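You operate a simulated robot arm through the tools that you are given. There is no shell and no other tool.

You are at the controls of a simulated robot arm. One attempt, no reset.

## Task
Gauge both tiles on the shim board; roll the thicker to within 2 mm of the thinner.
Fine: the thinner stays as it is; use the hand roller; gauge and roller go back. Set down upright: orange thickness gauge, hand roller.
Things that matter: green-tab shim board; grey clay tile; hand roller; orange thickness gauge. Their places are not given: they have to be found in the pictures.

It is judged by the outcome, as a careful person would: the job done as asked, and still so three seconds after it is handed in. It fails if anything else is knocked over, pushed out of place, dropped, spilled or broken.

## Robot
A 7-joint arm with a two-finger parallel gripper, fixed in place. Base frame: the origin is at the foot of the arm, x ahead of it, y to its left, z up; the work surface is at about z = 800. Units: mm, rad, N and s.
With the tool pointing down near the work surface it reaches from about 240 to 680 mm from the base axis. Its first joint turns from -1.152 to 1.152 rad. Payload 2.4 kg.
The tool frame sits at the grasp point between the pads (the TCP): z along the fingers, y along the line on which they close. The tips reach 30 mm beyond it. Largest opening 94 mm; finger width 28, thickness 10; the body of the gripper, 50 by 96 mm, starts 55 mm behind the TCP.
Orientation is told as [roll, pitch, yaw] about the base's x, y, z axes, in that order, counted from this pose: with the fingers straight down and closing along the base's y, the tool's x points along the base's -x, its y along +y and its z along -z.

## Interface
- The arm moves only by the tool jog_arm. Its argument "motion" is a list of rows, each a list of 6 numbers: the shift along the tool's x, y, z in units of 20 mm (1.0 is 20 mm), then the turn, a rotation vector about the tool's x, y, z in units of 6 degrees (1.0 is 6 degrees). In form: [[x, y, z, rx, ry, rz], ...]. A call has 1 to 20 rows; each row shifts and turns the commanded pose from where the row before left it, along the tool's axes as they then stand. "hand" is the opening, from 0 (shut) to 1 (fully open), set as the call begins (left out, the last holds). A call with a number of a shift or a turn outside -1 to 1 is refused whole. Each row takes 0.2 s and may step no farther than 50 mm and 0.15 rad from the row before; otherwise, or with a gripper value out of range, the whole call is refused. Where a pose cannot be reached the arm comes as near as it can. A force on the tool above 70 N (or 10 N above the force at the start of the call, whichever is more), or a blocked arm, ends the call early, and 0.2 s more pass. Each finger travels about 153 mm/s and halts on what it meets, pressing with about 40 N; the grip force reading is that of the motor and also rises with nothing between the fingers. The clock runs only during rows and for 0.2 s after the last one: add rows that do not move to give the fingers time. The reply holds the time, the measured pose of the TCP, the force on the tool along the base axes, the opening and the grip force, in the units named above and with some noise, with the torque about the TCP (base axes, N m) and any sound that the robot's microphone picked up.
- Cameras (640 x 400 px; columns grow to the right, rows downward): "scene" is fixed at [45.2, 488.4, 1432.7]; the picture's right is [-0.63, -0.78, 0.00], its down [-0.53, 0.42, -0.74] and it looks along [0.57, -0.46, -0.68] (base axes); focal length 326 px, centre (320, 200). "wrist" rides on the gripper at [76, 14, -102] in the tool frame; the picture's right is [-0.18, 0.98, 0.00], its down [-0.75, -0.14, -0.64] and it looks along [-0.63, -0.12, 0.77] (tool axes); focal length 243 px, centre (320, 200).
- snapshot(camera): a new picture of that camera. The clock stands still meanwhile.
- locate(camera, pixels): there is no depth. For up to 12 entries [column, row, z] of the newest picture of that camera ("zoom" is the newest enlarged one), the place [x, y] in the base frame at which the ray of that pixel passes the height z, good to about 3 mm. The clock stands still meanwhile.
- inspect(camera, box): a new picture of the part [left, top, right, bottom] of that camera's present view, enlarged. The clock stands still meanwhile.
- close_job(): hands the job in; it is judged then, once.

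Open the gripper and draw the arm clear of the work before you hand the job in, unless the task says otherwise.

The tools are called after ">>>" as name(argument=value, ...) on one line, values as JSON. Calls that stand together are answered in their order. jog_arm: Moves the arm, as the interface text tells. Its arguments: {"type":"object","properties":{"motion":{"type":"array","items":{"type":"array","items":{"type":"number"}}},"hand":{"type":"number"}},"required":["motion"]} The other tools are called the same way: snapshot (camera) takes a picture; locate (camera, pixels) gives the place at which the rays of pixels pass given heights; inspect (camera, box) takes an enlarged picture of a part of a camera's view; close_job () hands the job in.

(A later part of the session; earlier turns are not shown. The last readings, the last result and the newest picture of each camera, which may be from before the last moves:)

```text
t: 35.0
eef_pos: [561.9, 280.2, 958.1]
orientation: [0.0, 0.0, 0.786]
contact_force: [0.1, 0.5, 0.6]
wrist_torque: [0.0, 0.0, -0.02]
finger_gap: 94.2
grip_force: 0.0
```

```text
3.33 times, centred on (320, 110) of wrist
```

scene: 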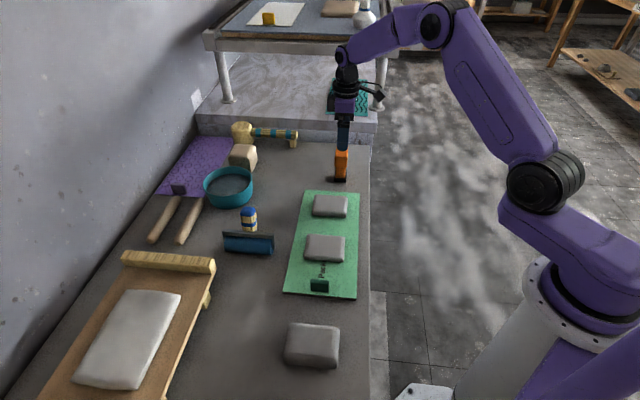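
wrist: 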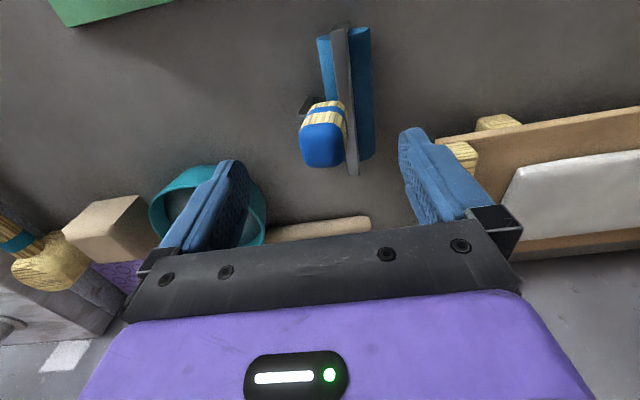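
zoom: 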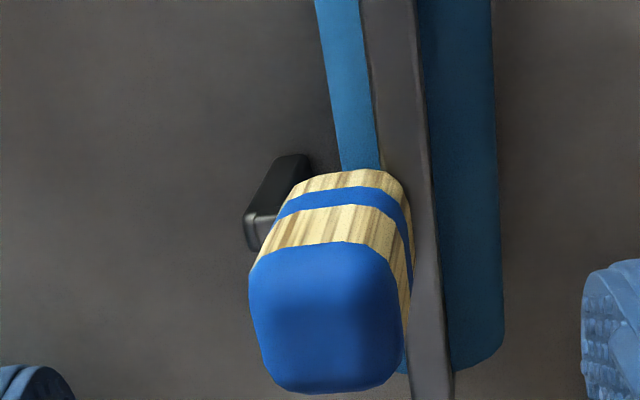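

The handle sits on the grasp axis; its lower end at about (327,101) is displaced toward the bar, so it leans about 8–10° toward tool -y and rests on a small dark stub at (303,104). I check the pan's clearance and the stub's position before tilting the hand to match.

>>> locate(camera="wrist", pixels=[[266, 210, 835], [240, 168, 835], [300, 113, 802], [313, 97, 802], [326, 36, 820], [371, 28, 820], [360, 176, 840], [341, 24, 840], [372, 155, 815], [321, 146, 905]])

>>> inspect(camera="scene", box=[220, 200, 280, 260])

```text
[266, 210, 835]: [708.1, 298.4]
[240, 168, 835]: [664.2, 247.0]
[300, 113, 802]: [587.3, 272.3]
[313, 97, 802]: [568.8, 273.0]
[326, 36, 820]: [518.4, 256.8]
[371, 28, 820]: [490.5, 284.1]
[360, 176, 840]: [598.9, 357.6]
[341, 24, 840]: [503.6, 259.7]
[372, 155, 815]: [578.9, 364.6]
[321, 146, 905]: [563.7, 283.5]
```

```text
6.67 times, centred on (250, 230) of scene
```

zoom: 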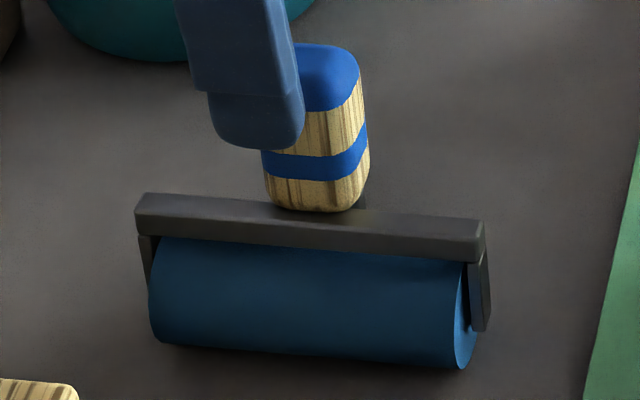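

The pan is clear (x>640). I tilt the hand about 9° about tool x to match the handle, shift slightly and descend to z≈887 around the handle.

>>> jog_arm(motion=[[-0.15, 0.2, 0, -0.75, 0, 0], [0, 0, 0, -0.75, 0, 0], [0, -0.139, 0.876, 0, 0, 0], [0, -0.139, 0.876, 0, 0, 0], [0, -0.139, 0.876, 0, 0, 0], [0, 0, 0, 0, 0, 0]])

>>> snapshot(camera="wrist")

>>> inspect(camera="scene", box=[190, 130, 310, 270])

```text
t: 36.4
eef_pos: [561.1, 286.8, 903.7]
orientation: [0.156, 0.001, 0.787]
contact_force: [-1.1, -0.3, -0.1]
wrist_torque: [-0.01, -0.01, 0.03]
finger_gap: 93.9
grip_force: 0.1
```

```text
taken
```

wrist: 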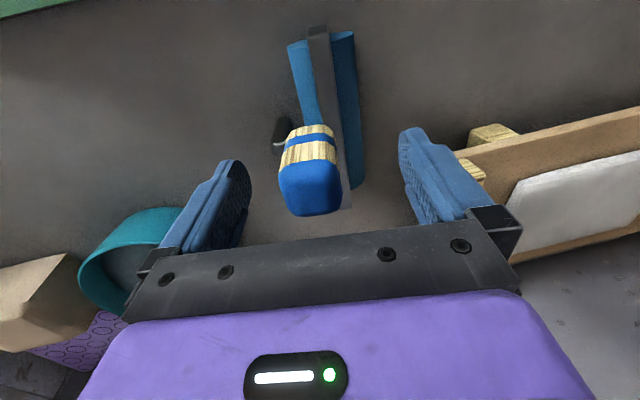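

```text
2.86 times, centred on (250, 200) of scene
```

zoom: 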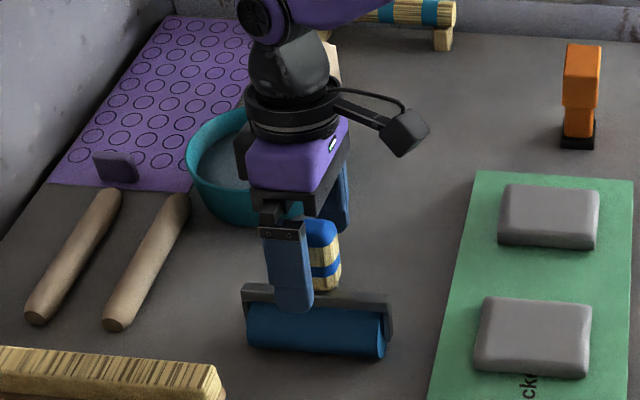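

The tilt matches the handle (its axis is vertical in the picture at column ~310). I shift -3.5 mm in tool y and go down the last 17 mm, then close.

>>> jog_arm(motion=[[0, -0.17, 0, 0, 0, 0], [0, -0.07, 0.43, 0, 0, 0], [0, -0.07, 0.43, 0, 0, 0], [0, 0, 0, 0, 0, 0]])

>>> inspect(camera="wrist", box=[200, 40, 440, 240])

>>> inspect(camera="scene", box=[200, 160, 300, 270])

```text
t: 37.4
eef_pos: [563.2, 285.4, 887.0]
orientation: [0.158, 0.001, 0.786]
contact_force: [-0.1, -0.2, -0.1]
wrist_torque: [0.0, 0.02, 0.04]
finger_gap: 93.8
grip_force: 0.0
```

```text
2.00 times, centred on (320, 140) of wrist
```

zoom: 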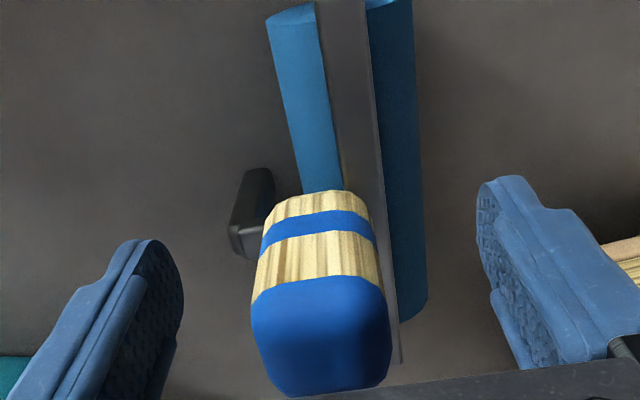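

```text
3.64 times, centred on (250, 215) of scene
```

zoom: 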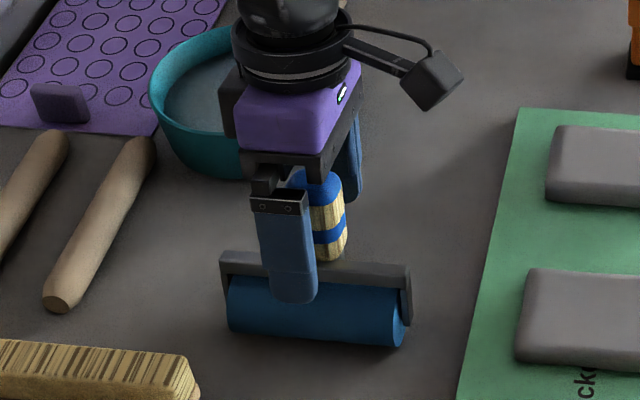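

Handle is centred between the fingers and the tips end about level with its lower end, above the bar. I close the hand.

>>> jog_arm(motion=[[0, 0, 0, 0, 0, 0], [0, 0, 0, 0, 0, 0], [0, 0, 0, 0, 0, 0]], hand=0.1)

>>> inspect(camera="wrist", box=[200, 20, 440, 240])

>>> inspect(camera="scene", box=[200, 160, 300, 270])

```text
t: 38.2
eef_pos: [563.3, 285.3, 887.2]
orientation: [0.157, 0.0, 0.789]
contact_force: [-0.3, 0.5, 2.3]
wrist_torque: [-0.03, -0.04, -0.01]
finger_gap: 36.1
grip_force: 40.0
```

```text
1.82 times, centred on (320, 130) of wrist
```

zoom: 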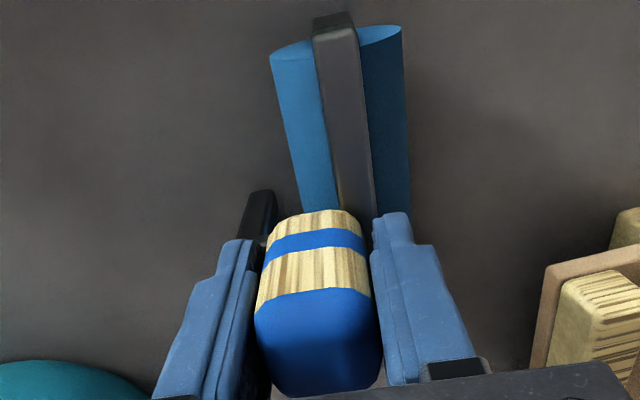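

```text
3.64 times, centred on (250, 215) of scene
```

zoom: 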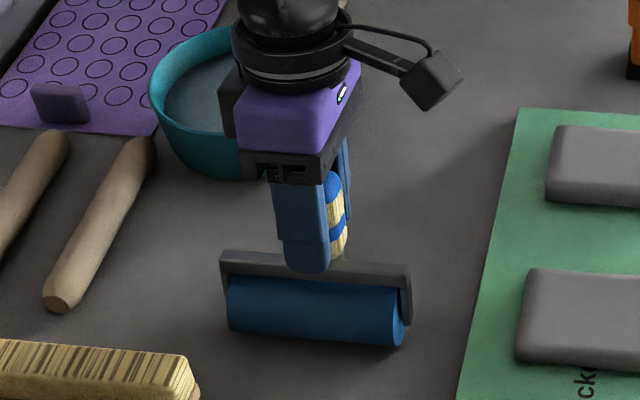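

Gripped at 36 mm, 40 N, roller not shifted. I lift it vertically about 60 mm, then look.

>>> jog_arm(motion=[[0, 0.08, -0.49, 0, 0, 0], [0, 0.156, -0.98, 0, 0, 0], [0, 0.156, -0.98, 0, 0, 0], [0, 0.156, -0.98, 0, 0, 0], [0, 0, 0, 0, 0, 0]])

>>> snapshot(camera="wrist")

>>> inspect(camera="scene", box=[180, 120, 310, 270])

```text
t: 39.4
eef_pos: [561.4, 286.2, 956.6]
orientation: [0.157, 0.0, 0.785]
contact_force: [-0.4, -0.4, -2.5]
wrist_torque: [-0.03, -0.04, 0.02]
finger_gap: 36.0
grip_force: 40.0
```

```text
taken
```

wrist: 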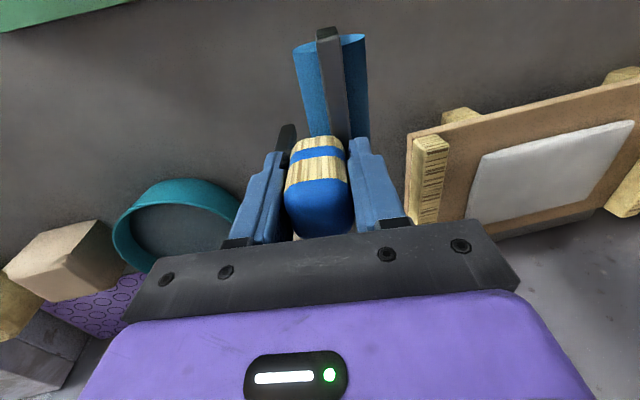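

```text
2.67 times, centred on (245, 195) of scene
```

zoom: 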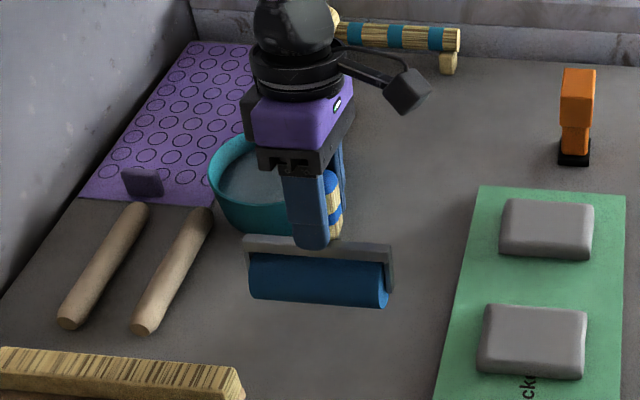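

The roller hangs steady. I level the hand, carry the roller over toward tile A, and then tilt 9° the other way so the stub stays clear of the clay.

>>> jog_arm(motion=[[0, 0, 0, 0.75, 0, 0], [0, 0, 0, 0.75, 0, 0], [0.92, -0.705, 0, 0, 0, 0], [0.92, -0.705, 0, 0, 0, 0], [0.92, -0.705, 0, 0, 0, 0], [0.92, -0.705, 0, 0, 0, 0], [0.92, -0.705, 0, 0, 0, 0], [0.92, -0.705, 0, 0, 0, 0], [0.92, -0.705, 0, 0, 0, 0], [0.92, -0.705, 0, 0, 0, 0], [0.92, -0.705, 0, 0, 0, 0], [0.92, -0.705, 0, 0, 0, 0], [0, 0, 0, 0.75, 0, 0], [0, 0, 0, 0.75, 0, 0], [0, 0, 0, 0, 0, 0]])

>>> snapshot(camera="wrist")

>>> inspect(camera="scene", box=[260, 110, 400, 270])

```text
t: 42.6
eef_pos: [533.4, 56.4, 955.5]
orientation: [-0.158, -0.001, 0.787]
contact_force: [0.6, -0.7, -3.0]
wrist_torque: [-0.01, -0.02, 0.02]
finger_gap: 36.0
grip_force: 40.0
```

```text
taken
```

wrist: 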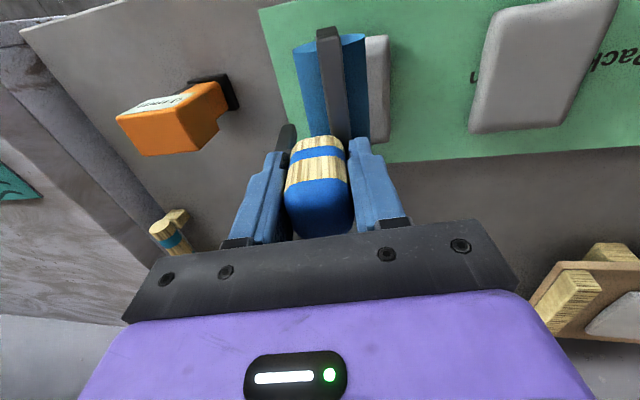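

```text
2.50 times, centred on (330, 190) of scene
```

zoom: 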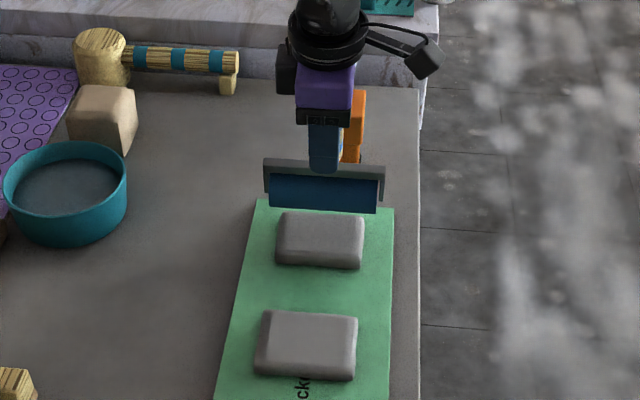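

The barrel is lined up with tile A (barrel 268–380, tile 277–364 in the zoom). I lower to just above the clay.

>>> jog_arm(motion=[[0, 0.117, 0.74, 0, 0, 0], [0, 0.094, 0.593, 0, 0, 0], [0, 0, 0, 0, 0, 0]])

>>> snapshot(camera="wrist")

>>> inspect(camera="scene", box=[280, 150, 380, 240])

```text
t: 43.4
eef_pos: [532.3, 55.6, 930.4]
orientation: [-0.157, 0.0, 0.787]
contact_force: [0.9, 0.3, -3.3]
wrist_torque: [0.04, -0.03, 0.02]
finger_gap: 36.2
grip_force: 40.6
```

```text
taken
```

wrist: 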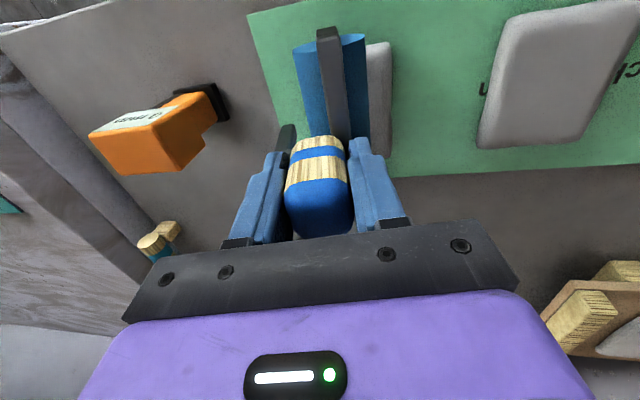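

```text
4.44 times, centred on (330, 195) of scene
```

zoom: 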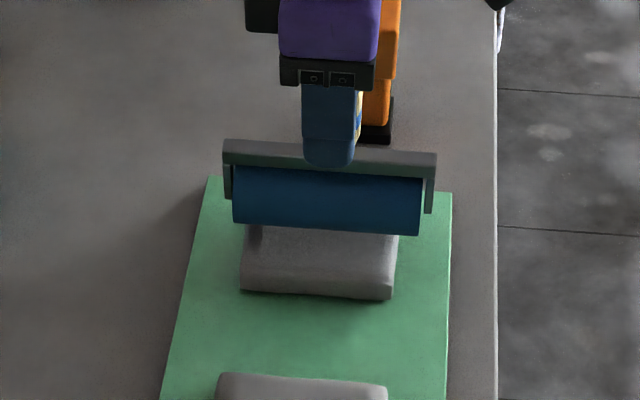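

I check the barrel's place across the tile with the visible tile edge at (391,80).

>>> locate(camera="wrist", pixels=[[391, 55, 826], [391, 120, 826], [390, 43, 826], [366, 44, 826], [293, 50, 845], [364, 36, 845], [248, 15, 810], [276, 118, 810]])

>>> locate(camera="scene", pixels=[[314, 214.5, 826], [344.7, 216.5, 826], [314, 201, 826], [347, 203, 826], [347.5, 194, 826], [315, 192, 826]])

```text
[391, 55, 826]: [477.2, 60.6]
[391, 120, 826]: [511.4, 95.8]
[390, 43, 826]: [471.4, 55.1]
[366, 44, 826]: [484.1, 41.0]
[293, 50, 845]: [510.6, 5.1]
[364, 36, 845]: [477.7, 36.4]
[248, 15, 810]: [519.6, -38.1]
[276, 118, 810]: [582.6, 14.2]
```

```text
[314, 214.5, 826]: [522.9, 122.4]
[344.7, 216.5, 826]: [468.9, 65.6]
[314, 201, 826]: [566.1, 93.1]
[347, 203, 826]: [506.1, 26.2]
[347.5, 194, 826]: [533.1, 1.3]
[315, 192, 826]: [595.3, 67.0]
```

The barrel spans the whole tile and its axis is within a few mm of the tile's middle. I lower in small steps to contact.

>>> jog_arm(motion=[[0, 0.023, 0.148, 0, 0, 0], [0, 0.023, 0.148, 0, 0, 0], [0, 0, 0, 0, 0, 0]])

>>> jog_arm(motion=[[0, 0.008, 0.05, 0, 0, 0], [0, 0, 0, 0, 0, 0]])

>>> jog_arm(motion=[[0, 0.008, 0.05, 0, 0, 0], [0, 0, 0, 0, 0, 0]])

>>> inspect(camera="scene", box=[280, 150, 380, 240])

```text
t: 44.2
eef_pos: [532.5, 56.1, 924.6]
orientation: [-0.157, 0.001, 0.787]
contact_force: [0.6, 0.2, -2.2]
wrist_torque: [0.03, 0.01, 0.0]
finger_gap: 36.2
grip_force: 40.7
```

```text
t: 44.8
eef_pos: [532.2, 56.9, 923.5]
orientation: [-0.157, 0.001, 0.786]
contact_force: [0.8, -0.2, -3.5]
wrist_torque: [-0.03, 0.03, 0.0]
finger_gap: 35.8
grip_force: 40.1
```

```text
t: 45.4
eef_pos: [532.5, 57.7, 923.7]
orientation: [-0.157, 0.0, 0.787]
contact_force: [-0.3, 0.1, -2.4]
wrist_torque: [-0.03, 0.01, 0.02]
finger_gap: 35.8
grip_force: 39.9
```

```text
4.44 times, centred on (330, 195) of scene
```

zoom: 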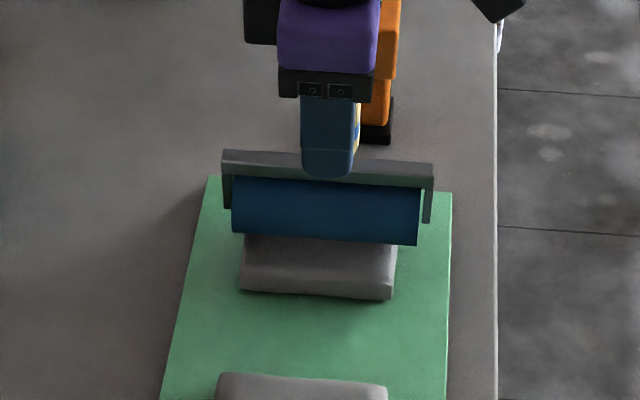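

Not in contact yet (free weight reads about -2.5 N). I continue in 1 mm steps.

>>> jog_arm(motion=[[0, 0.008, 0.05, 0, 0, 0], [0, 0, 0, 0, 0, 0]])

>>> jog_arm(motion=[[0, 0.008, 0.05, 0, 0, 0], [0, 0, 0, 0, 0, 0]])

>>> jog_arm(motion=[[0, 0.008, 0.05, 0, 0, 0], [0, 0, 0, 0, 0, 0]])

```text
t: 46.0
eef_pos: [532.8, 57.3, 920.6]
orientation: [-0.157, 0.001, 0.784]
contact_force: [-0.9, 0.1, -2.2]
wrist_torque: [-0.03, -0.03, 0.0]
finger_gap: 36.0
grip_force: 39.8
```

```text
t: 46.6
eef_pos: [532.1, 57.5, 920.2]
orientation: [-0.157, 0.002, 0.784]
contact_force: [1.2, -0.2, -3.2]
wrist_torque: [0.03, 0.01, 0.0]
finger_gap: 36.1
grip_force: 39.9
```

```text
t: 47.2
eef_pos: [532.2, 56.3, 919.5]
orientation: [-0.159, -0.002, 0.785]
contact_force: [-0.8, -0.4, 8.1]
wrist_torque: [-0.08, 0.14, -0.01]
finger_gap: 36.3
grip_force: 40.2
```

Contact: +10 N at z≈919.5. I press another millimetre and read the force before rolling.

>>> jog_arm(motion=[[0, 0.008, 0.05, 0, 0, 0], [0, 0, 0, 0, 0, 0]])

```text
t: 47.8
eef_pos: [534.3, 56.5, 919.5]
orientation: [-0.161, -0.001, 0.785]
contact_force: [-4.1, -4.6, 31.2]
wrist_torque: [-0.34, 0.49, 0.01]
finger_gap: 36.2
grip_force: 40.6
```

About 34 N press. I roll forward 24 mm, back 48 mm and forward 24 mm along the board's length, level.

>>> jog_arm(motion=[[0, 0.395, -0.0625, 0, 0, 0], [0, 0.395, -0.0625, 0, 0, 0], [0, 0.395, -0.0625, 0, 0, 0], [0, -0.395, 0.0625, 0, 0, 0], [0, -0.395, 0.0625, 0, 0, 0], [0, -0.395, 0.0625, 0, 0, 0], [0, -0.395, 0.0625, 0, 0, 0], [0, -0.395, 0.0625, 0, 0, 0], [0, -0.395, 0.0625, 0, 0, 0], [0, 0.395, -0.0625, 0, 0, 0], [0, 0.395, -0.0625, 0, 0, 0], [0, 0.395, -0.0625, 0, 0, 0], [0, 0, 0, 0, 0, 0]])

>>> inspect(camera="scene", box=[280, 150, 380, 240])

>>> snapshot(camera="wrist")

```text
t: 50.6
eef_pos: [531.4, 56.7, 915.8]
orientation: [-0.157, -0.001, 0.786]
contact_force: [-1.5, -0.2, 0.9]
wrist_torque: [0.11, -0.05, -0.02]
finger_gap: 35.8
grip_force: 40.1
```

```text
4.44 times, centred on (330, 195) of scene
```

zoom: 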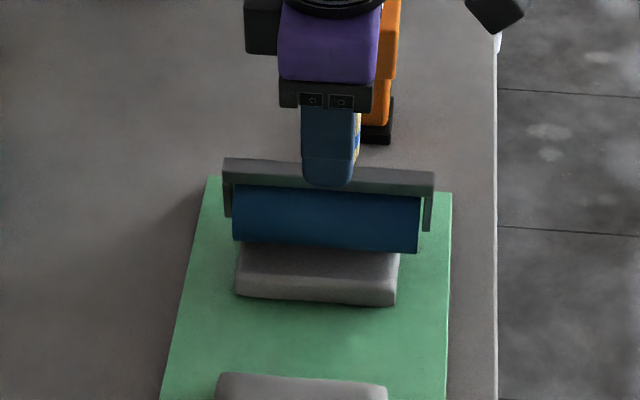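

```text
taken
```

wrist: 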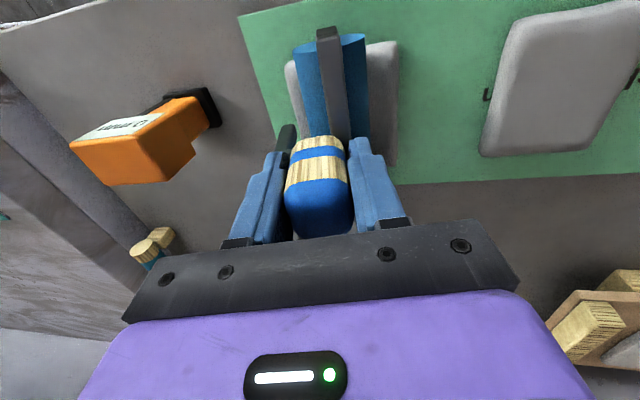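

The tile has spread and the press force has fallen to about 3 N. I take two still readings to average the height.

>>> jog_arm(motion=[[0, 0, 0, 0, 0, 0]])

>>> jog_arm(motion=[[0, 0, 0, 0, 0, 0]])

>>> jog_arm(motion=[[0, 0, 0, 0, 0, 0]])

```text
t: 51.0
eef_pos: [531.5, 57.1, 916.0]
orientation: [-0.158, -0.001, 0.785]
contact_force: [-0.9, -0.6, 2.1]
wrist_torque: [0.11, -0.16, 0.01]
finger_gap: 36.2
grip_force: 39.9
```

```text
t: 51.4
eef_pos: [531.8, 57.9, 916.4]
orientation: [-0.156, 0.0, 0.788]
contact_force: [0.1, -1.0, 1.7]
wrist_torque: [0.1, -0.1, -0.02]
finger_gap: 35.9
grip_force: 40.0
```

```text
t: 51.8
eef_pos: [531.4, 56.7, 916.9]
orientation: [-0.157, 0.0, 0.789]
contact_force: [-0.5, 0.6, 1.8]
wrist_torque: [0.11, -0.14, 0.0]
finger_gap: 36.1
grip_force: 39.7
```

Height averages ~916.3, about 3.4 mm below first contact, so tile A should be near 15 mm. I lift off, and carry the roller back over its own place, so I can gauge again.

>>> jog_arm(motion=[[0, -0.156, -0.988, 0, 0, 0], [0, -0.156, -0.988, 0, 0, 0], [0, 0, 0, -0.75, 0, 0], [0, 0, 0, -0.75, 0, 0], [-0.92, 0.694, 0, 0, 0, 0], [-0.92, 0.694, 0, 0, 0, 0], [-0.92, 0.694, 0, 0, 0, 0], [-0.92, 0.694, 0, 0, 0, 0], [-0.92, 0.694, 0, 0, 0, 0], [-0.92, 0.694, 0, 0, 0, 0], [-0.92, 0.694, 0, 0, 0, 0], [-0.92, 0.694, 0, 0, 0, 0], [-0.92, 0.694, 0, 0, 0, 0], [-0.92, 0.694, 0, 0, 0, 0], [0, 0, 0, -0.75, 0, 0], [0, 0, 0, -0.75, 0, 0], [0, 0, 0, 0, 0, 0]])

>>> jog_arm(motion=[[0, 0, 0, 0, 0, 0]])

>>> snapshot(camera="scene")

>>> inspect(camera="scene", box=[280, 140, 380, 310])

>>> snapshot(camera="wrist")

```text
t: 55.4
eef_pos: [564.5, 284.6, 957.2]
orientation: [0.158, 0.001, 0.786]
contact_force: [-0.2, -0.3, -1.8]
wrist_torque: [-0.04, -0.03, 0.04]
finger_gap: 35.8
grip_force: 39.6
```

```text
t: 55.8
eef_pos: [564.6, 284.0, 957.7]
orientation: [0.156, -0.001, 0.785]
contact_force: [0.7, 0.4, -2.4]
wrist_torque: [-0.03, 0.0, 0.04]
finger_gap: 36.0
grip_force: 40.2
```

```text
taken
```

scene: 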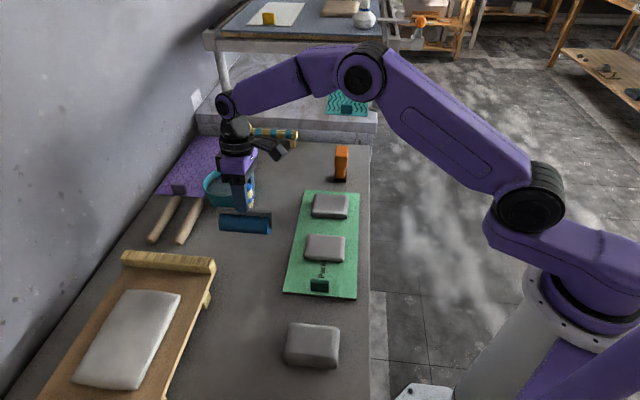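

```text
2.35 times, centred on (330, 225) of scene
```

zoom: 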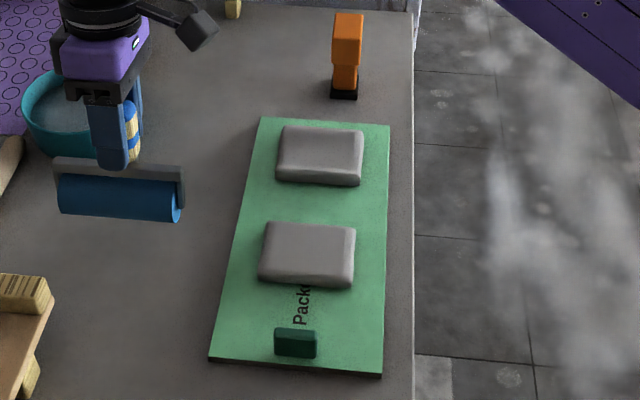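

```text
taken
```

wrist: 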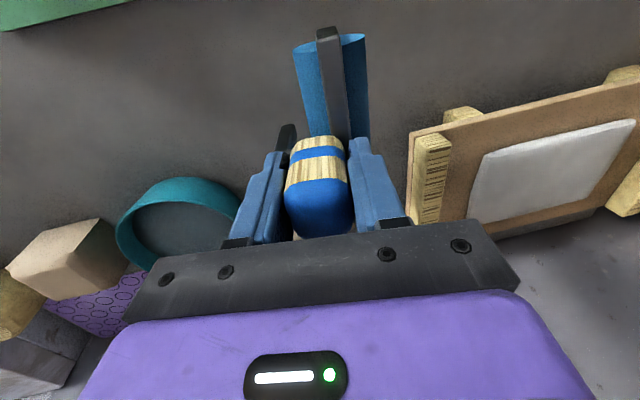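

The roller is over its old spot, held as before. I lower it to just above the table.

>>> jog_arm(motion=[[0, -0.06, 0.815, 0, 0, 0], [0, -0.129, 0.815, 0, 0, 0], [0, -0.129, 0.815, 0, 0, 0], [0, -0.129, 0.815, 0, 0, 0], [0, 0, 0, 0, 0, 0]])

>>> jog_arm(motion=[[0, -0.008, 0.05, 0, 0, 0], [0, 0, 0, 0, 0, 0]])

>>> inspect(camera="scene", box=[200, 160, 300, 270])

```text
t: 57.0
eef_pos: [564.6, 285.1, 890.4]
orientation: [0.157, 0.0, 0.785]
contact_force: [0.1, -0.2, -3.1]
wrist_torque: [-0.04, 0.0, 0.01]
finger_gap: 35.9
grip_force: 39.6
```

```text
t: 57.6
eef_pos: [565.3, 283.4, 889.6]
orientation: [0.157, 0.001, 0.785]
contact_force: [0.0, 0.3, -2.0]
wrist_torque: [-0.03, -0.04, -0.01]
finger_gap: 35.8
grip_force: 39.9
```

```text
3.64 times, centred on (250, 215) of scene
```

zoom: 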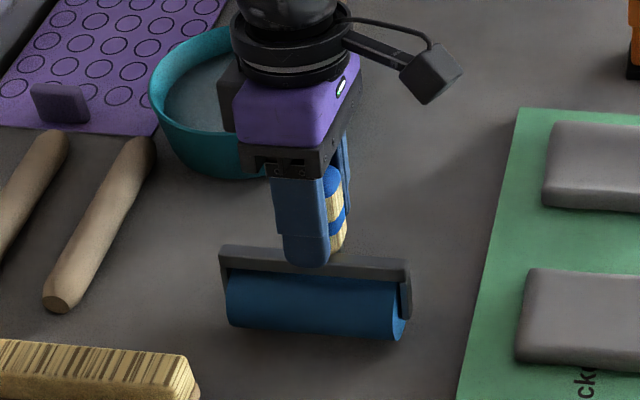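

Still a couple of millimetres above. I continue with 1 mm steps until the weight is taken.

>>> jog_arm(motion=[[0, -0.008, 0.05, 0, 0, 0], [0, 0, 0, 0, 0, 0]])

>>> jog_arm(motion=[[0, -0.008, 0.05, 0, 0, 0], [0, 0, 0, 0, 0, 0]])

>>> jog_arm(motion=[[0, -0.004, 0.025, 0, 0, 0], [0, 0, 0, 0, 0, 0]])

```text
t: 58.2
eef_pos: [563.0, 285.5, 889.9]
orientation: [0.156, 0.001, 0.787]
contact_force: [-0.1, 0.9, -1.8]
wrist_torque: [-0.02, -0.03, -0.01]
finger_gap: 36.0
grip_force: 39.9
```

```text
t: 58.8
eef_pos: [564.2, 285.5, 888.9]
orientation: [0.156, 0.0, 0.787]
contact_force: [0.4, -1.0, -1.7]
wrist_torque: [-0.02, -0.04, 0.02]
finger_gap: 36.0
grip_force: 40.6
```

```text
t: 59.4
eef_pos: [565.0, 284.8, 887.8]
orientation: [0.158, 0.0, 0.786]
contact_force: [-0.7, 0.0, -2.5]
wrist_torque: [-0.04, 0.01, 0.01]
finger_gap: 36.0
grip_force: 40.3
```

Still hanging free; more small steps.

>>> jog_arm(motion=[[0, -0.004, 0.025, 0, 0, 0], [0, 0, 0, 0, 0, 0]])

>>> jog_arm(motion=[[0, -0.004, 0.025, 0, 0, 0], [0, 0, 0, 0, 0, 0]])

>>> jog_arm(motion=[[0, -0.004, 0.025, 0, 0, 0], [0, 0, 0, 0, 0, 0]])

```text
t: 60.0
eef_pos: [563.6, 285.6, 887.1]
orientation: [0.158, 0.0, 0.786]
contact_force: [-1.0, 0.0, -2.6]
wrist_torque: [-0.02, -0.08, 0.02]
finger_gap: 36.3
grip_force: 40.2
```

```text
t: 60.6
eef_pos: [562.5, 285.3, 887.4]
orientation: [0.157, 0.0, 0.786]
contact_force: [-0.1, 0.1, -3.4]
wrist_torque: [-0.05, -0.02, 0.01]
finger_gap: 36.1
grip_force: 39.7
```

```text
t: 61.2
eef_pos: [564.3, 285.5, 887.0]
orientation: [0.157, 0.0, 0.785]
contact_force: [-3.2, -1.2, 6.3]
wrist_torque: [-0.23, 0.1, -0.03]
finger_gap: 36.1
grip_force: 40.0
```

The roller stands on the table. I open the hand, and withdraw along the handle's axis, then look.

>>> jog_arm(motion=[[0, 0, 0, 0, 0, 0], [0, 0, 0, 0, 0, 0], [0, 0, 0, 0, 0, 0]], hand=1)

>>> jog_arm(motion=[[0, 0, -0.5, 0, 0, 0], [0, 0, -1, 0, 0, 0], [0, 0, -1, 0, 0, 0], [0, 0, -1, 0, 0, 0], [0, 0, -1, 0, 0, 0], [0, 0, 0, 0.75, 0, 0], [0, 0, 0, 0.75, 0, 0], [0, 0, 0, 0, 0, 0]])

>>> snapshot(camera="wrist")

>>> snapshot(camera="scene")

>>> inspect(camera="scene", box=[215, 200, 285, 265])

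```text
t: 62.0
eef_pos: [564.8, 285.5, 886.1]
orientation: [0.158, 0.001, 0.786]
contact_force: [0.5, -0.3, 0.1]
wrist_torque: [0.03, 0.02, 0.02]
finger_gap: 93.9
grip_force: 0.1
```

```text
t: 63.8
eef_pos: [573.9, 276.2, 974.3]
orientation: [-0.002, -0.001, 0.79]
contact_force: [0.7, 0.9, 0.0]
wrist_torque: [-0.02, 0.01, 0.04]
finger_gap: 93.7
grip_force: 0.0
```

```text
taken
```

wrist: 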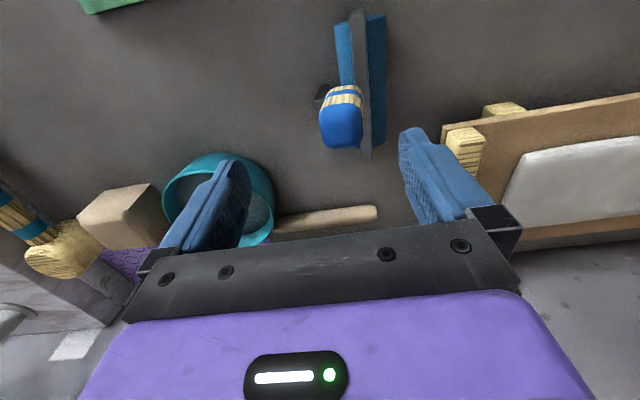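

```text
taken
```

scene: 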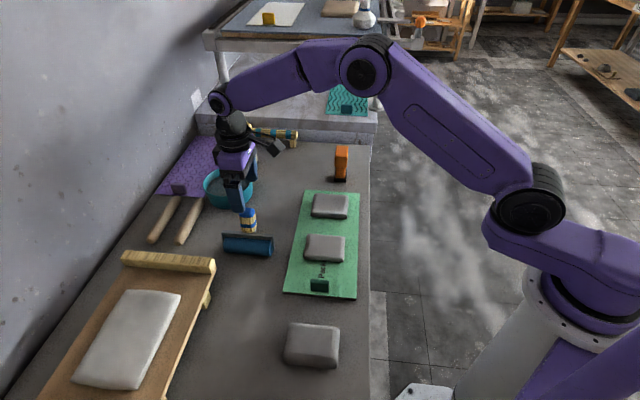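

```text
6.15 times, centred on (250, 232) of scene
```

zoom: 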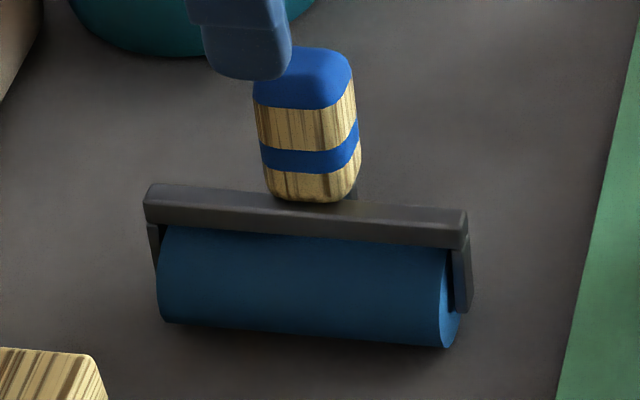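

The roller is back within ~3 mm and upright. I return to the gauge to measure tile A again, crossing at z≈975.

>>> jog_arm(motion=[[0.725, -0.946, 0, 0, 0, 0], [0.725, -0.946, 0, 0, 0, 0], [0.725, -0.946, 0, 0, 0, 0], [0.725, -0.946, 0, 0, 0, 0], [0.725, -0.946, 0, 0, 0, 0], [0.725, -0.946, 0, 0, 0, 0], [0.725, -0.946, 0, 0, 0, 0], [0.725, -0.946, 0, 0, 0, 0], [0.725, -0.946, 0, 0, 0, 0], [0.725, -0.946, 0, 0, 0, 0], [0.725, -0.946, 0, 0, 0, 0], [0.725, -0.946, 0, 0, 0, 0], [0.725, -0.946, 0, 0, 0, 0], [0.725, -0.946, 0, 0, 0, 0], [0, 0, 0, 0, 0, 0]])

>>> jog_arm(motion=[[0, 0, 0, 0, 0, 0]])

>>> snapshot(camera="wrist")

```text
t: 67.0
eef_pos: [617.6, -55.6, 977.2]
orientation: [-0.001, -0.001, 0.786]
contact_force: [0.0, -0.3, -0.7]
wrist_torque: [-0.01, -0.01, 0.0]
finger_gap: 94.0
grip_force: 0.1
```

```text
t: 67.4
eef_pos: [617.3, -54.4, 977.6]
orientation: [0.0, 0.001, 0.787]
contact_force: [0.7, -0.4, 0.1]
wrist_torque: [0.02, -0.02, 0.0]
finger_gap: 94.2
grip_force: 0.0
```

```text
taken
```

wrist: 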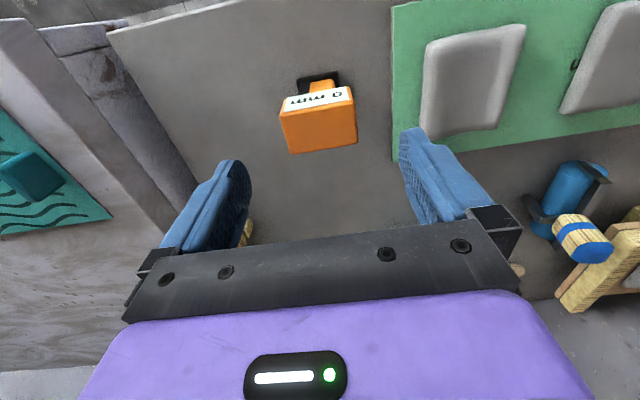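

I'm over the gauge in the same alignment as at my release. I descend to z≈880 and close on it.

>>> jog_arm(motion=[[0, 0, 0.98, 0, 0, 0], [0, 0, 0.98, 0, 0, 0], [0, 0, 0.98, 0, 0, 0], [0, 0, 0.98, 0, 0, 0], [0, 0, 0.98, 0, 0, 0], [0, 0, 0, 0, 0, 0]])

>>> snapshot(camera="wrist")

```text
t: 68.8
eef_pos: [617.9, -54.2, 877.1]
orientation: [0.002, -0.001, 0.786]
contact_force: [-1.0, -0.5, 0.8]
wrist_torque: [-0.01, -0.02, 0.02]
finger_gap: 94.0
grip_force: 0.0
```

```text
taken
```

wrist: 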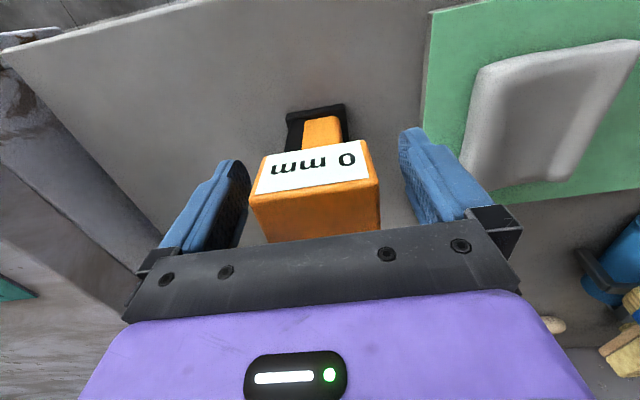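

The gauge body is centred. I close the hand, lift 60 mm and carry it over tile A as before.

>>> jog_arm(motion=[[0, 0, 0, 0, 0, 0], [0, 0, 0, 0, 0, 0], [0, 0, 0, 0, 0, 0]], hand=0.45)

>>> jog_arm(motion=[[0, 0, -0.3, 0, 0, 0], [0, 0, -0.7, 0, 0, 0], [0, 0, -1, 0, 0, 0], [0, 0, -1, 0, 0, 0], [-0.15, 0.93, 0, 0, 0, 0], [-0.15, 0.93, 0, 0, 0, 0], [-0.15, 0.93, 0, 0, 0, 0], [-0.15, 0.93, 0, 0, 0, 0], [-0.15, 0.93, 0, 0, 0, 0], [-0.15, 0.93, 0, 0, 0, 0], [-0.15, 0.93, 0, 0, 0, 0], [-0.15, 0.93, 0, 0, 0, 0], [0, 0, 0, 0, 0, 0]])

>>> snapshot(camera="wrist")

>>> inspect(camera="scene", box=[270, 130, 400, 250])

```text
t: 69.6
eef_pos: [617.2, -53.8, 877.7]
orientation: [0.001, 0.0, 0.786]
contact_force: [0.4, 0.1, 0.2]
wrist_torque: [0.03, 0.02, -0.03]
finger_gap: 61.7
grip_force: 39.5
```

```text
t: 72.4
eef_pos: [531.3, 67.0, 938.2]
orientation: [-0.001, 0.001, 0.784]
contact_force: [0.0, -0.2, -1.4]
wrist_torque: [0.01, 0.01, 0.02]
finger_gap: 61.6
grip_force: 39.6
```

```text
taken
```

wrist: 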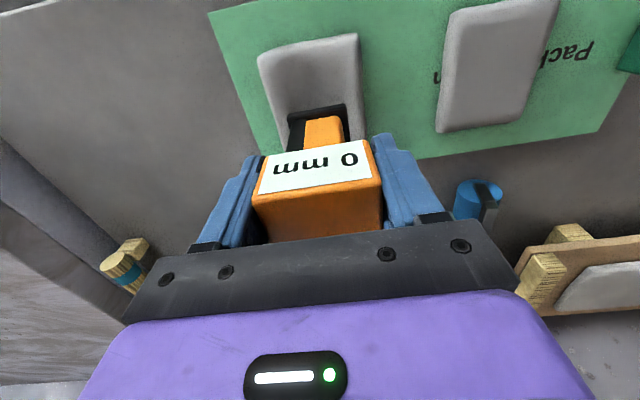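

```text
3.33 times, centred on (335, 190) of scene
```

zoom: 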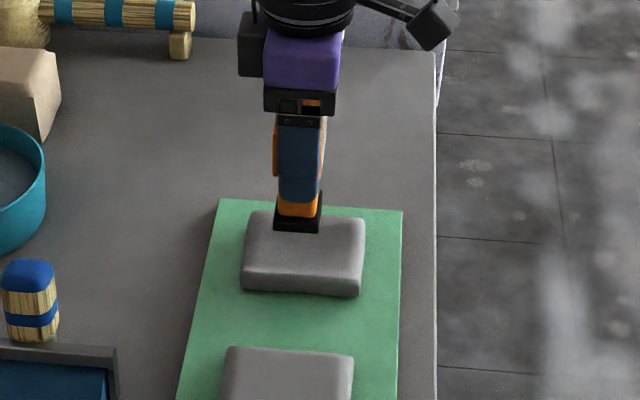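

The foot is over tile A. I lower 31 mm to about z 907 and read the display.

>>> jog_arm(motion=[[0, 0, 0.6, 0, 0, 0], [0, 0, 0.6, 0, 0, 0], [0, 0, 0.35, 0, 0, 0], [0, 0, 0, 0, 0, 0]])

>>> inspect(camera="wrist", box=[220, 30, 420, 210])

```text
t: 73.4
eef_pos: [528.4, 67.2, 907.1]
orientation: [-0.002, 0.0, 0.785]
contact_force: [-0.1, 0.7, -0.7]
wrist_torque: [-0.01, 0.02, 0.01]
finger_gap: 61.7
grip_force: 40.0
```

```text
2.22 times, centred on (320, 120) of wrist
```

zoom: 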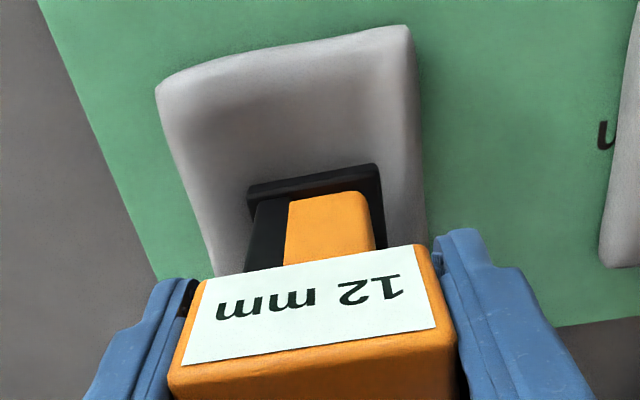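

The display reads 12 mm, lower than I estimated. I lower further to see whether it holds at contact.

>>> jog_arm(motion=[[0, 0, 0.1, 0, 0, 0], [0, 0, 0, 0, 0, 0]])

>>> inspect(camera="wrist", box=[220, 30, 420, 210])

>>> jog_arm(motion=[[0, 0, 0.075, 0, 0, 0], [0, 0, 0, 0, 0, 0]])

>>> inspect(camera="wrist", box=[220, 30, 420, 210])

```text
t: 74.0
eef_pos: [528.0, 65.9, 904.5]
orientation: [-0.001, 0.0, 0.786]
contact_force: [-1.0, 0.5, -1.1]
wrist_torque: [0.01, -0.01, 0.0]
finger_gap: 61.7
grip_force: 40.0
```

```text
2.22 times, centred on (320, 120) of wrist
```

zoom: 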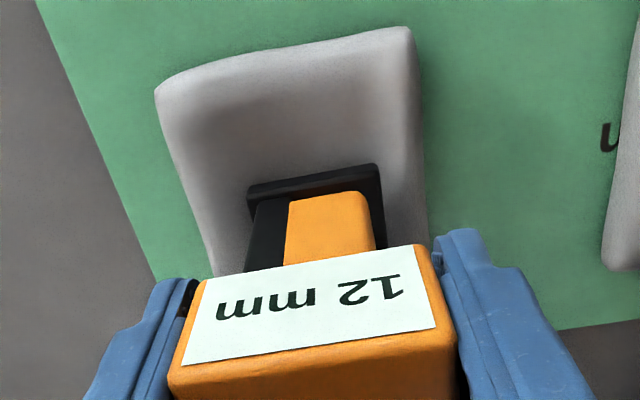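

```text
t: 74.6
eef_pos: [529.9, 65.9, 904.0]
orientation: [-0.002, 0.001, 0.786]
contact_force: [0.2, -0.1, -0.7]
wrist_torque: [0.02, -0.03, 0.0]
finger_gap: 61.6
grip_force: 40.1
```

```text
2.22 times, centred on (320, 120) of wrist
```

zoom: 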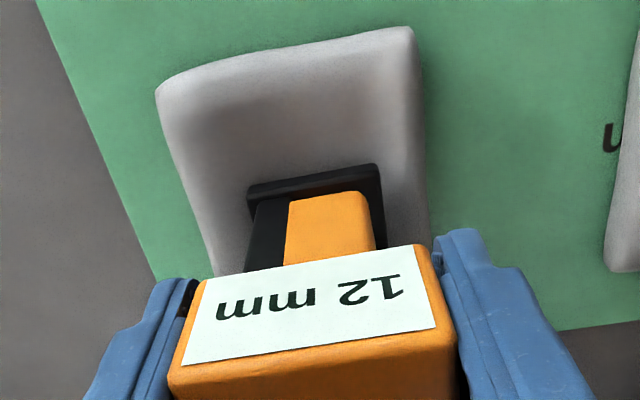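

It stays 12 mm with no contact yet. I feel for the real contact height in half-millimetre steps, to compare with tile B's contact (z≈902).

>>> jog_arm(motion=[[0, 0, 0.025, 0, 0, 0], [0, 0, 0, 0, 0, 0]])

>>> jog_arm(motion=[[0, 0, 0.025, 0, 0, 0], [0, 0, 0, 0, 0, 0]])

>>> jog_arm(motion=[[0, 0, 0.025, 0, 0, 0], [0, 0, 0, 0, 0, 0]])

```text
t: 75.2
eef_pos: [529.5, 67.7, 903.2]
orientation: [0.0, 0.001, 0.786]
contact_force: [0.0, 0.4, -0.6]
wrist_torque: [0.0, 0.01, -0.01]
finger_gap: 61.6
grip_force: 40.1
```

```text
t: 75.8
eef_pos: [528.5, 66.6, 902.7]
orientation: [0.0, 0.0, 0.786]
contact_force: [0.9, 0.4, -1.4]
wrist_torque: [-0.02, -0.02, 0.0]
finger_gap: 61.6
grip_force: 39.7
```

```text
t: 76.4
eef_pos: [528.9, 67.1, 902.3]
orientation: [0.002, 0.0, 0.786]
contact_force: [-3.4, 0.0, 10.4]
wrist_torque: [0.08, 0.28, 0.0]
finger_gap: 61.5
grip_force: 39.9
```

Contact at about z 902.4. I read the display again under this light contact.

>>> inspect(camera="wrist", box=[220, 30, 420, 210])

>>> inspect(camera="scene", box=[290, 170, 380, 280])

```text
2.22 times, centred on (320, 120) of wrist
```

zoom: 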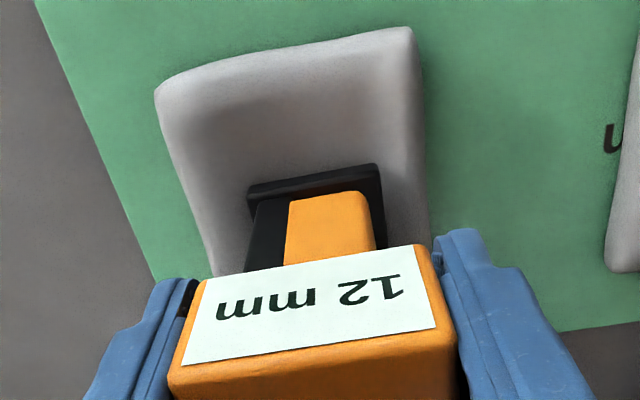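

```text
3.64 times, centred on (335, 225) of scene
```

zoom: 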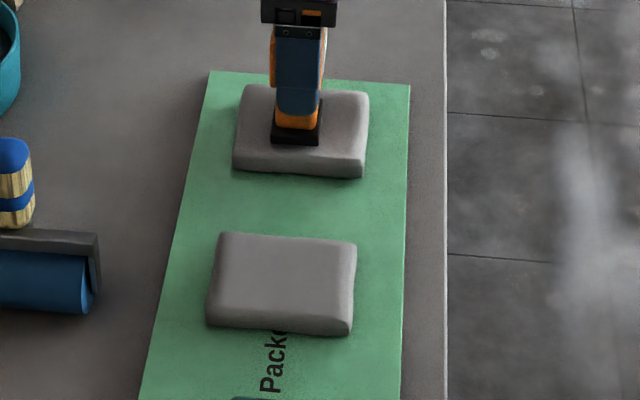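

Still 12 mm. To compare the two tiles with this very same grip, I lift exactly 30 mm, go over tile B and come down 28 mm for a reading.

>>> jog_arm(motion=[[0, 0, -0.75, 0, 0, 0], [0, 0, -0.75, 0, 0, 0], [-0.03, 0.88, 0, 0, 0, 0], [-0.03, 0.88, 0, 0, 0, 0], [-0.03, 0.88, 0, 0, 0, 0], [-0.03, 0.88, 0, 0, 0, 0], [-0.03, 0.88, 0, 0, 0, 0], [-0.03, 0.88, 0, 0, 0, 0], [-0.03, 0.88, 0, 0, 0, 0], [-0.03, 0.88, 0, 0, 0, 0], [0, 0, 0.7, 0, 0, 0], [0, 0, 0.4, 0, 0, 0], [0, 0, 0.2, 0, 0, 0], [0, 0, 0, 0, 0, 0]])

>>> inspect(camera="wrist", box=[220, 30, 420, 210])

>>> jog_arm(motion=[[0, 0, 0.025, 0, 0, 0], [0, 0, 0, 0, 0, 0]])

```text
t: 79.4
eef_pos: [432.4, 169.4, 906.7]
orientation: [-0.001, 0.0, 0.787]
contact_force: [-0.7, -1.2, -0.9]
wrist_torque: [-0.02, -0.01, 0.01]
finger_gap: 61.9
grip_force: 39.5
```

```text
2.22 times, centred on (320, 120) of wrist
```

zoom: 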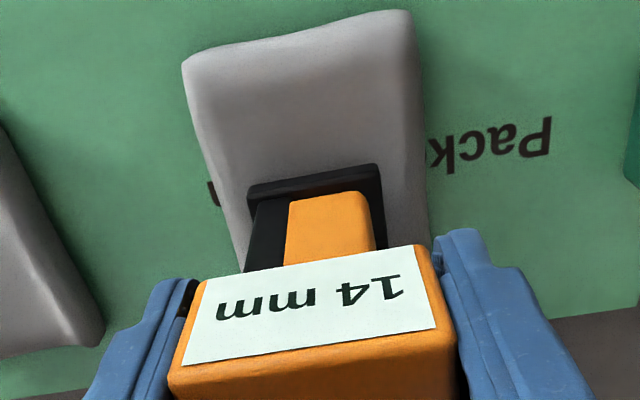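

```text
t: 80.0
eef_pos: [432.1, 168.8, 906.8]
orientation: [-0.001, -0.001, 0.784]
contact_force: [0.7, 0.1, -0.9]
wrist_torque: [0.0, 0.02, -0.01]
finger_gap: 61.5
grip_force: 39.8
```

Tile B still reads 14 mm, unharmed. I find its contact height with the same grip, gently in half-millimetre steps.

>>> jog_arm(motion=[[0, 0, 0.025, 0, 0, 0], [0, 0, 0.025, 0, 0, 0], [0, 0, 0, 0, 0, 0]])

>>> jog_arm(motion=[[0, 0, 0.025, 0, 0, 0], [0, 0, 0, 0, 0, 0]])

>>> jog_arm(motion=[[0, 0, 0.025, 0, 0, 0], [0, 0, 0, 0, 0, 0]])

>>> jog_arm(motion=[[0, 0, 0.015, 0, 0, 0], [0, 0, 0, 0, 0, 0]])

```text
t: 80.8
eef_pos: [433.1, 169.3, 904.5]
orientation: [0.0, 0.001, 0.785]
contact_force: [-0.1, 0.6, -0.7]
wrist_torque: [0.02, 0.02, -0.02]
finger_gap: 61.6
grip_force: 40.1
```

```text
t: 81.4
eef_pos: [433.2, 168.3, 904.3]
orientation: [-0.002, 0.001, 0.783]
contact_force: [0.4, -1.2, -0.8]
wrist_torque: [-0.01, -0.01, -0.04]
finger_gap: 61.4
grip_force: 40.1
```

```text
t: 82.0
eef_pos: [433.3, 169.1, 902.5]
orientation: [-0.001, 0.0, 0.788]
contact_force: [-0.2, 1.0, -1.4]
wrist_torque: [0.01, -0.01, 0.0]
finger_gap: 61.8
grip_force: 39.6
```

```text
t: 82.6
eef_pos: [433.1, 170.4, 902.2]
orientation: [0.001, -0.001, 0.788]
contact_force: [-0.6, -0.3, -2.0]
wrist_torque: [-0.03, 0.0, -0.05]
finger_gap: 61.6
grip_force: 40.1
```

No contact yet at 1.2 mm above tile A's contact level; I continue in 0.4 mm steps.

>>> jog_arm(motion=[[0, 0, 0.02, 0, 0, 0], [0, 0, 0, 0, 0, 0]])

>>> jog_arm(motion=[[0, 0, 0.02, 0, 0, 0], [0, 0, 0, 0, 0, 0]])

>>> jog_arm(motion=[[0, 0, 0.02, 0, 0, 0], [0, 0, 0, 0, 0, 0]])

```text
t: 83.2
eef_pos: [433.2, 169.7, 902.8]
orientation: [0.001, 0.0, 0.786]
contact_force: [0.0, 0.1, 0.0]
wrist_torque: [0.01, -0.02, 0.02]
finger_gap: 61.8
grip_force: 39.2
```

```text
t: 83.8
eef_pos: [432.9, 169.1, 901.9]
orientation: [0.002, -0.001, 0.787]
contact_force: [-1.0, -0.6, 1.9]
wrist_torque: [0.06, 0.02, 0.0]
finger_gap: 61.7
grip_force: 39.8
```

```text
t: 84.4
eef_pos: [432.4, 170.8, 902.2]
orientation: [-0.001, -0.002, 0.785]
contact_force: [-0.2, -0.6, -2.4]
wrist_torque: [-0.01, -0.01, -0.01]
finger_gap: 61.6
grip_force: 39.9
```

At tile A's contact level there is still no contact on tile B, so A's surface is physically not lower than B's. A few more small steps to find it.

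>>> jog_arm(motion=[[0, 0, 0.02, 0, 0, 0], [0, 0, 0, 0, 0, 0]])

>>> jog_arm(motion=[[0, 0, 0.02, 0, 0, 0], [0, 0, 0, 0, 0, 0]])

```text
t: 85.0
eef_pos: [433.9, 169.4, 901.8]
orientation: [-0.001, 0.0, 0.787]
contact_force: [-1.9, -2.7, 8.2]
wrist_torque: [-0.12, 0.07, 0.04]
finger_gap: 61.7
grip_force: 39.8
```

```text
t: 85.6
eef_pos: [432.2, 169.8, 901.7]
orientation: [0.001, -0.003, 0.786]
contact_force: [-1.1, -1.4, 12.2]
wrist_torque: [-0.05, 0.09, 0.01]
finger_gap: 61.3
grip_force: 40.0
```

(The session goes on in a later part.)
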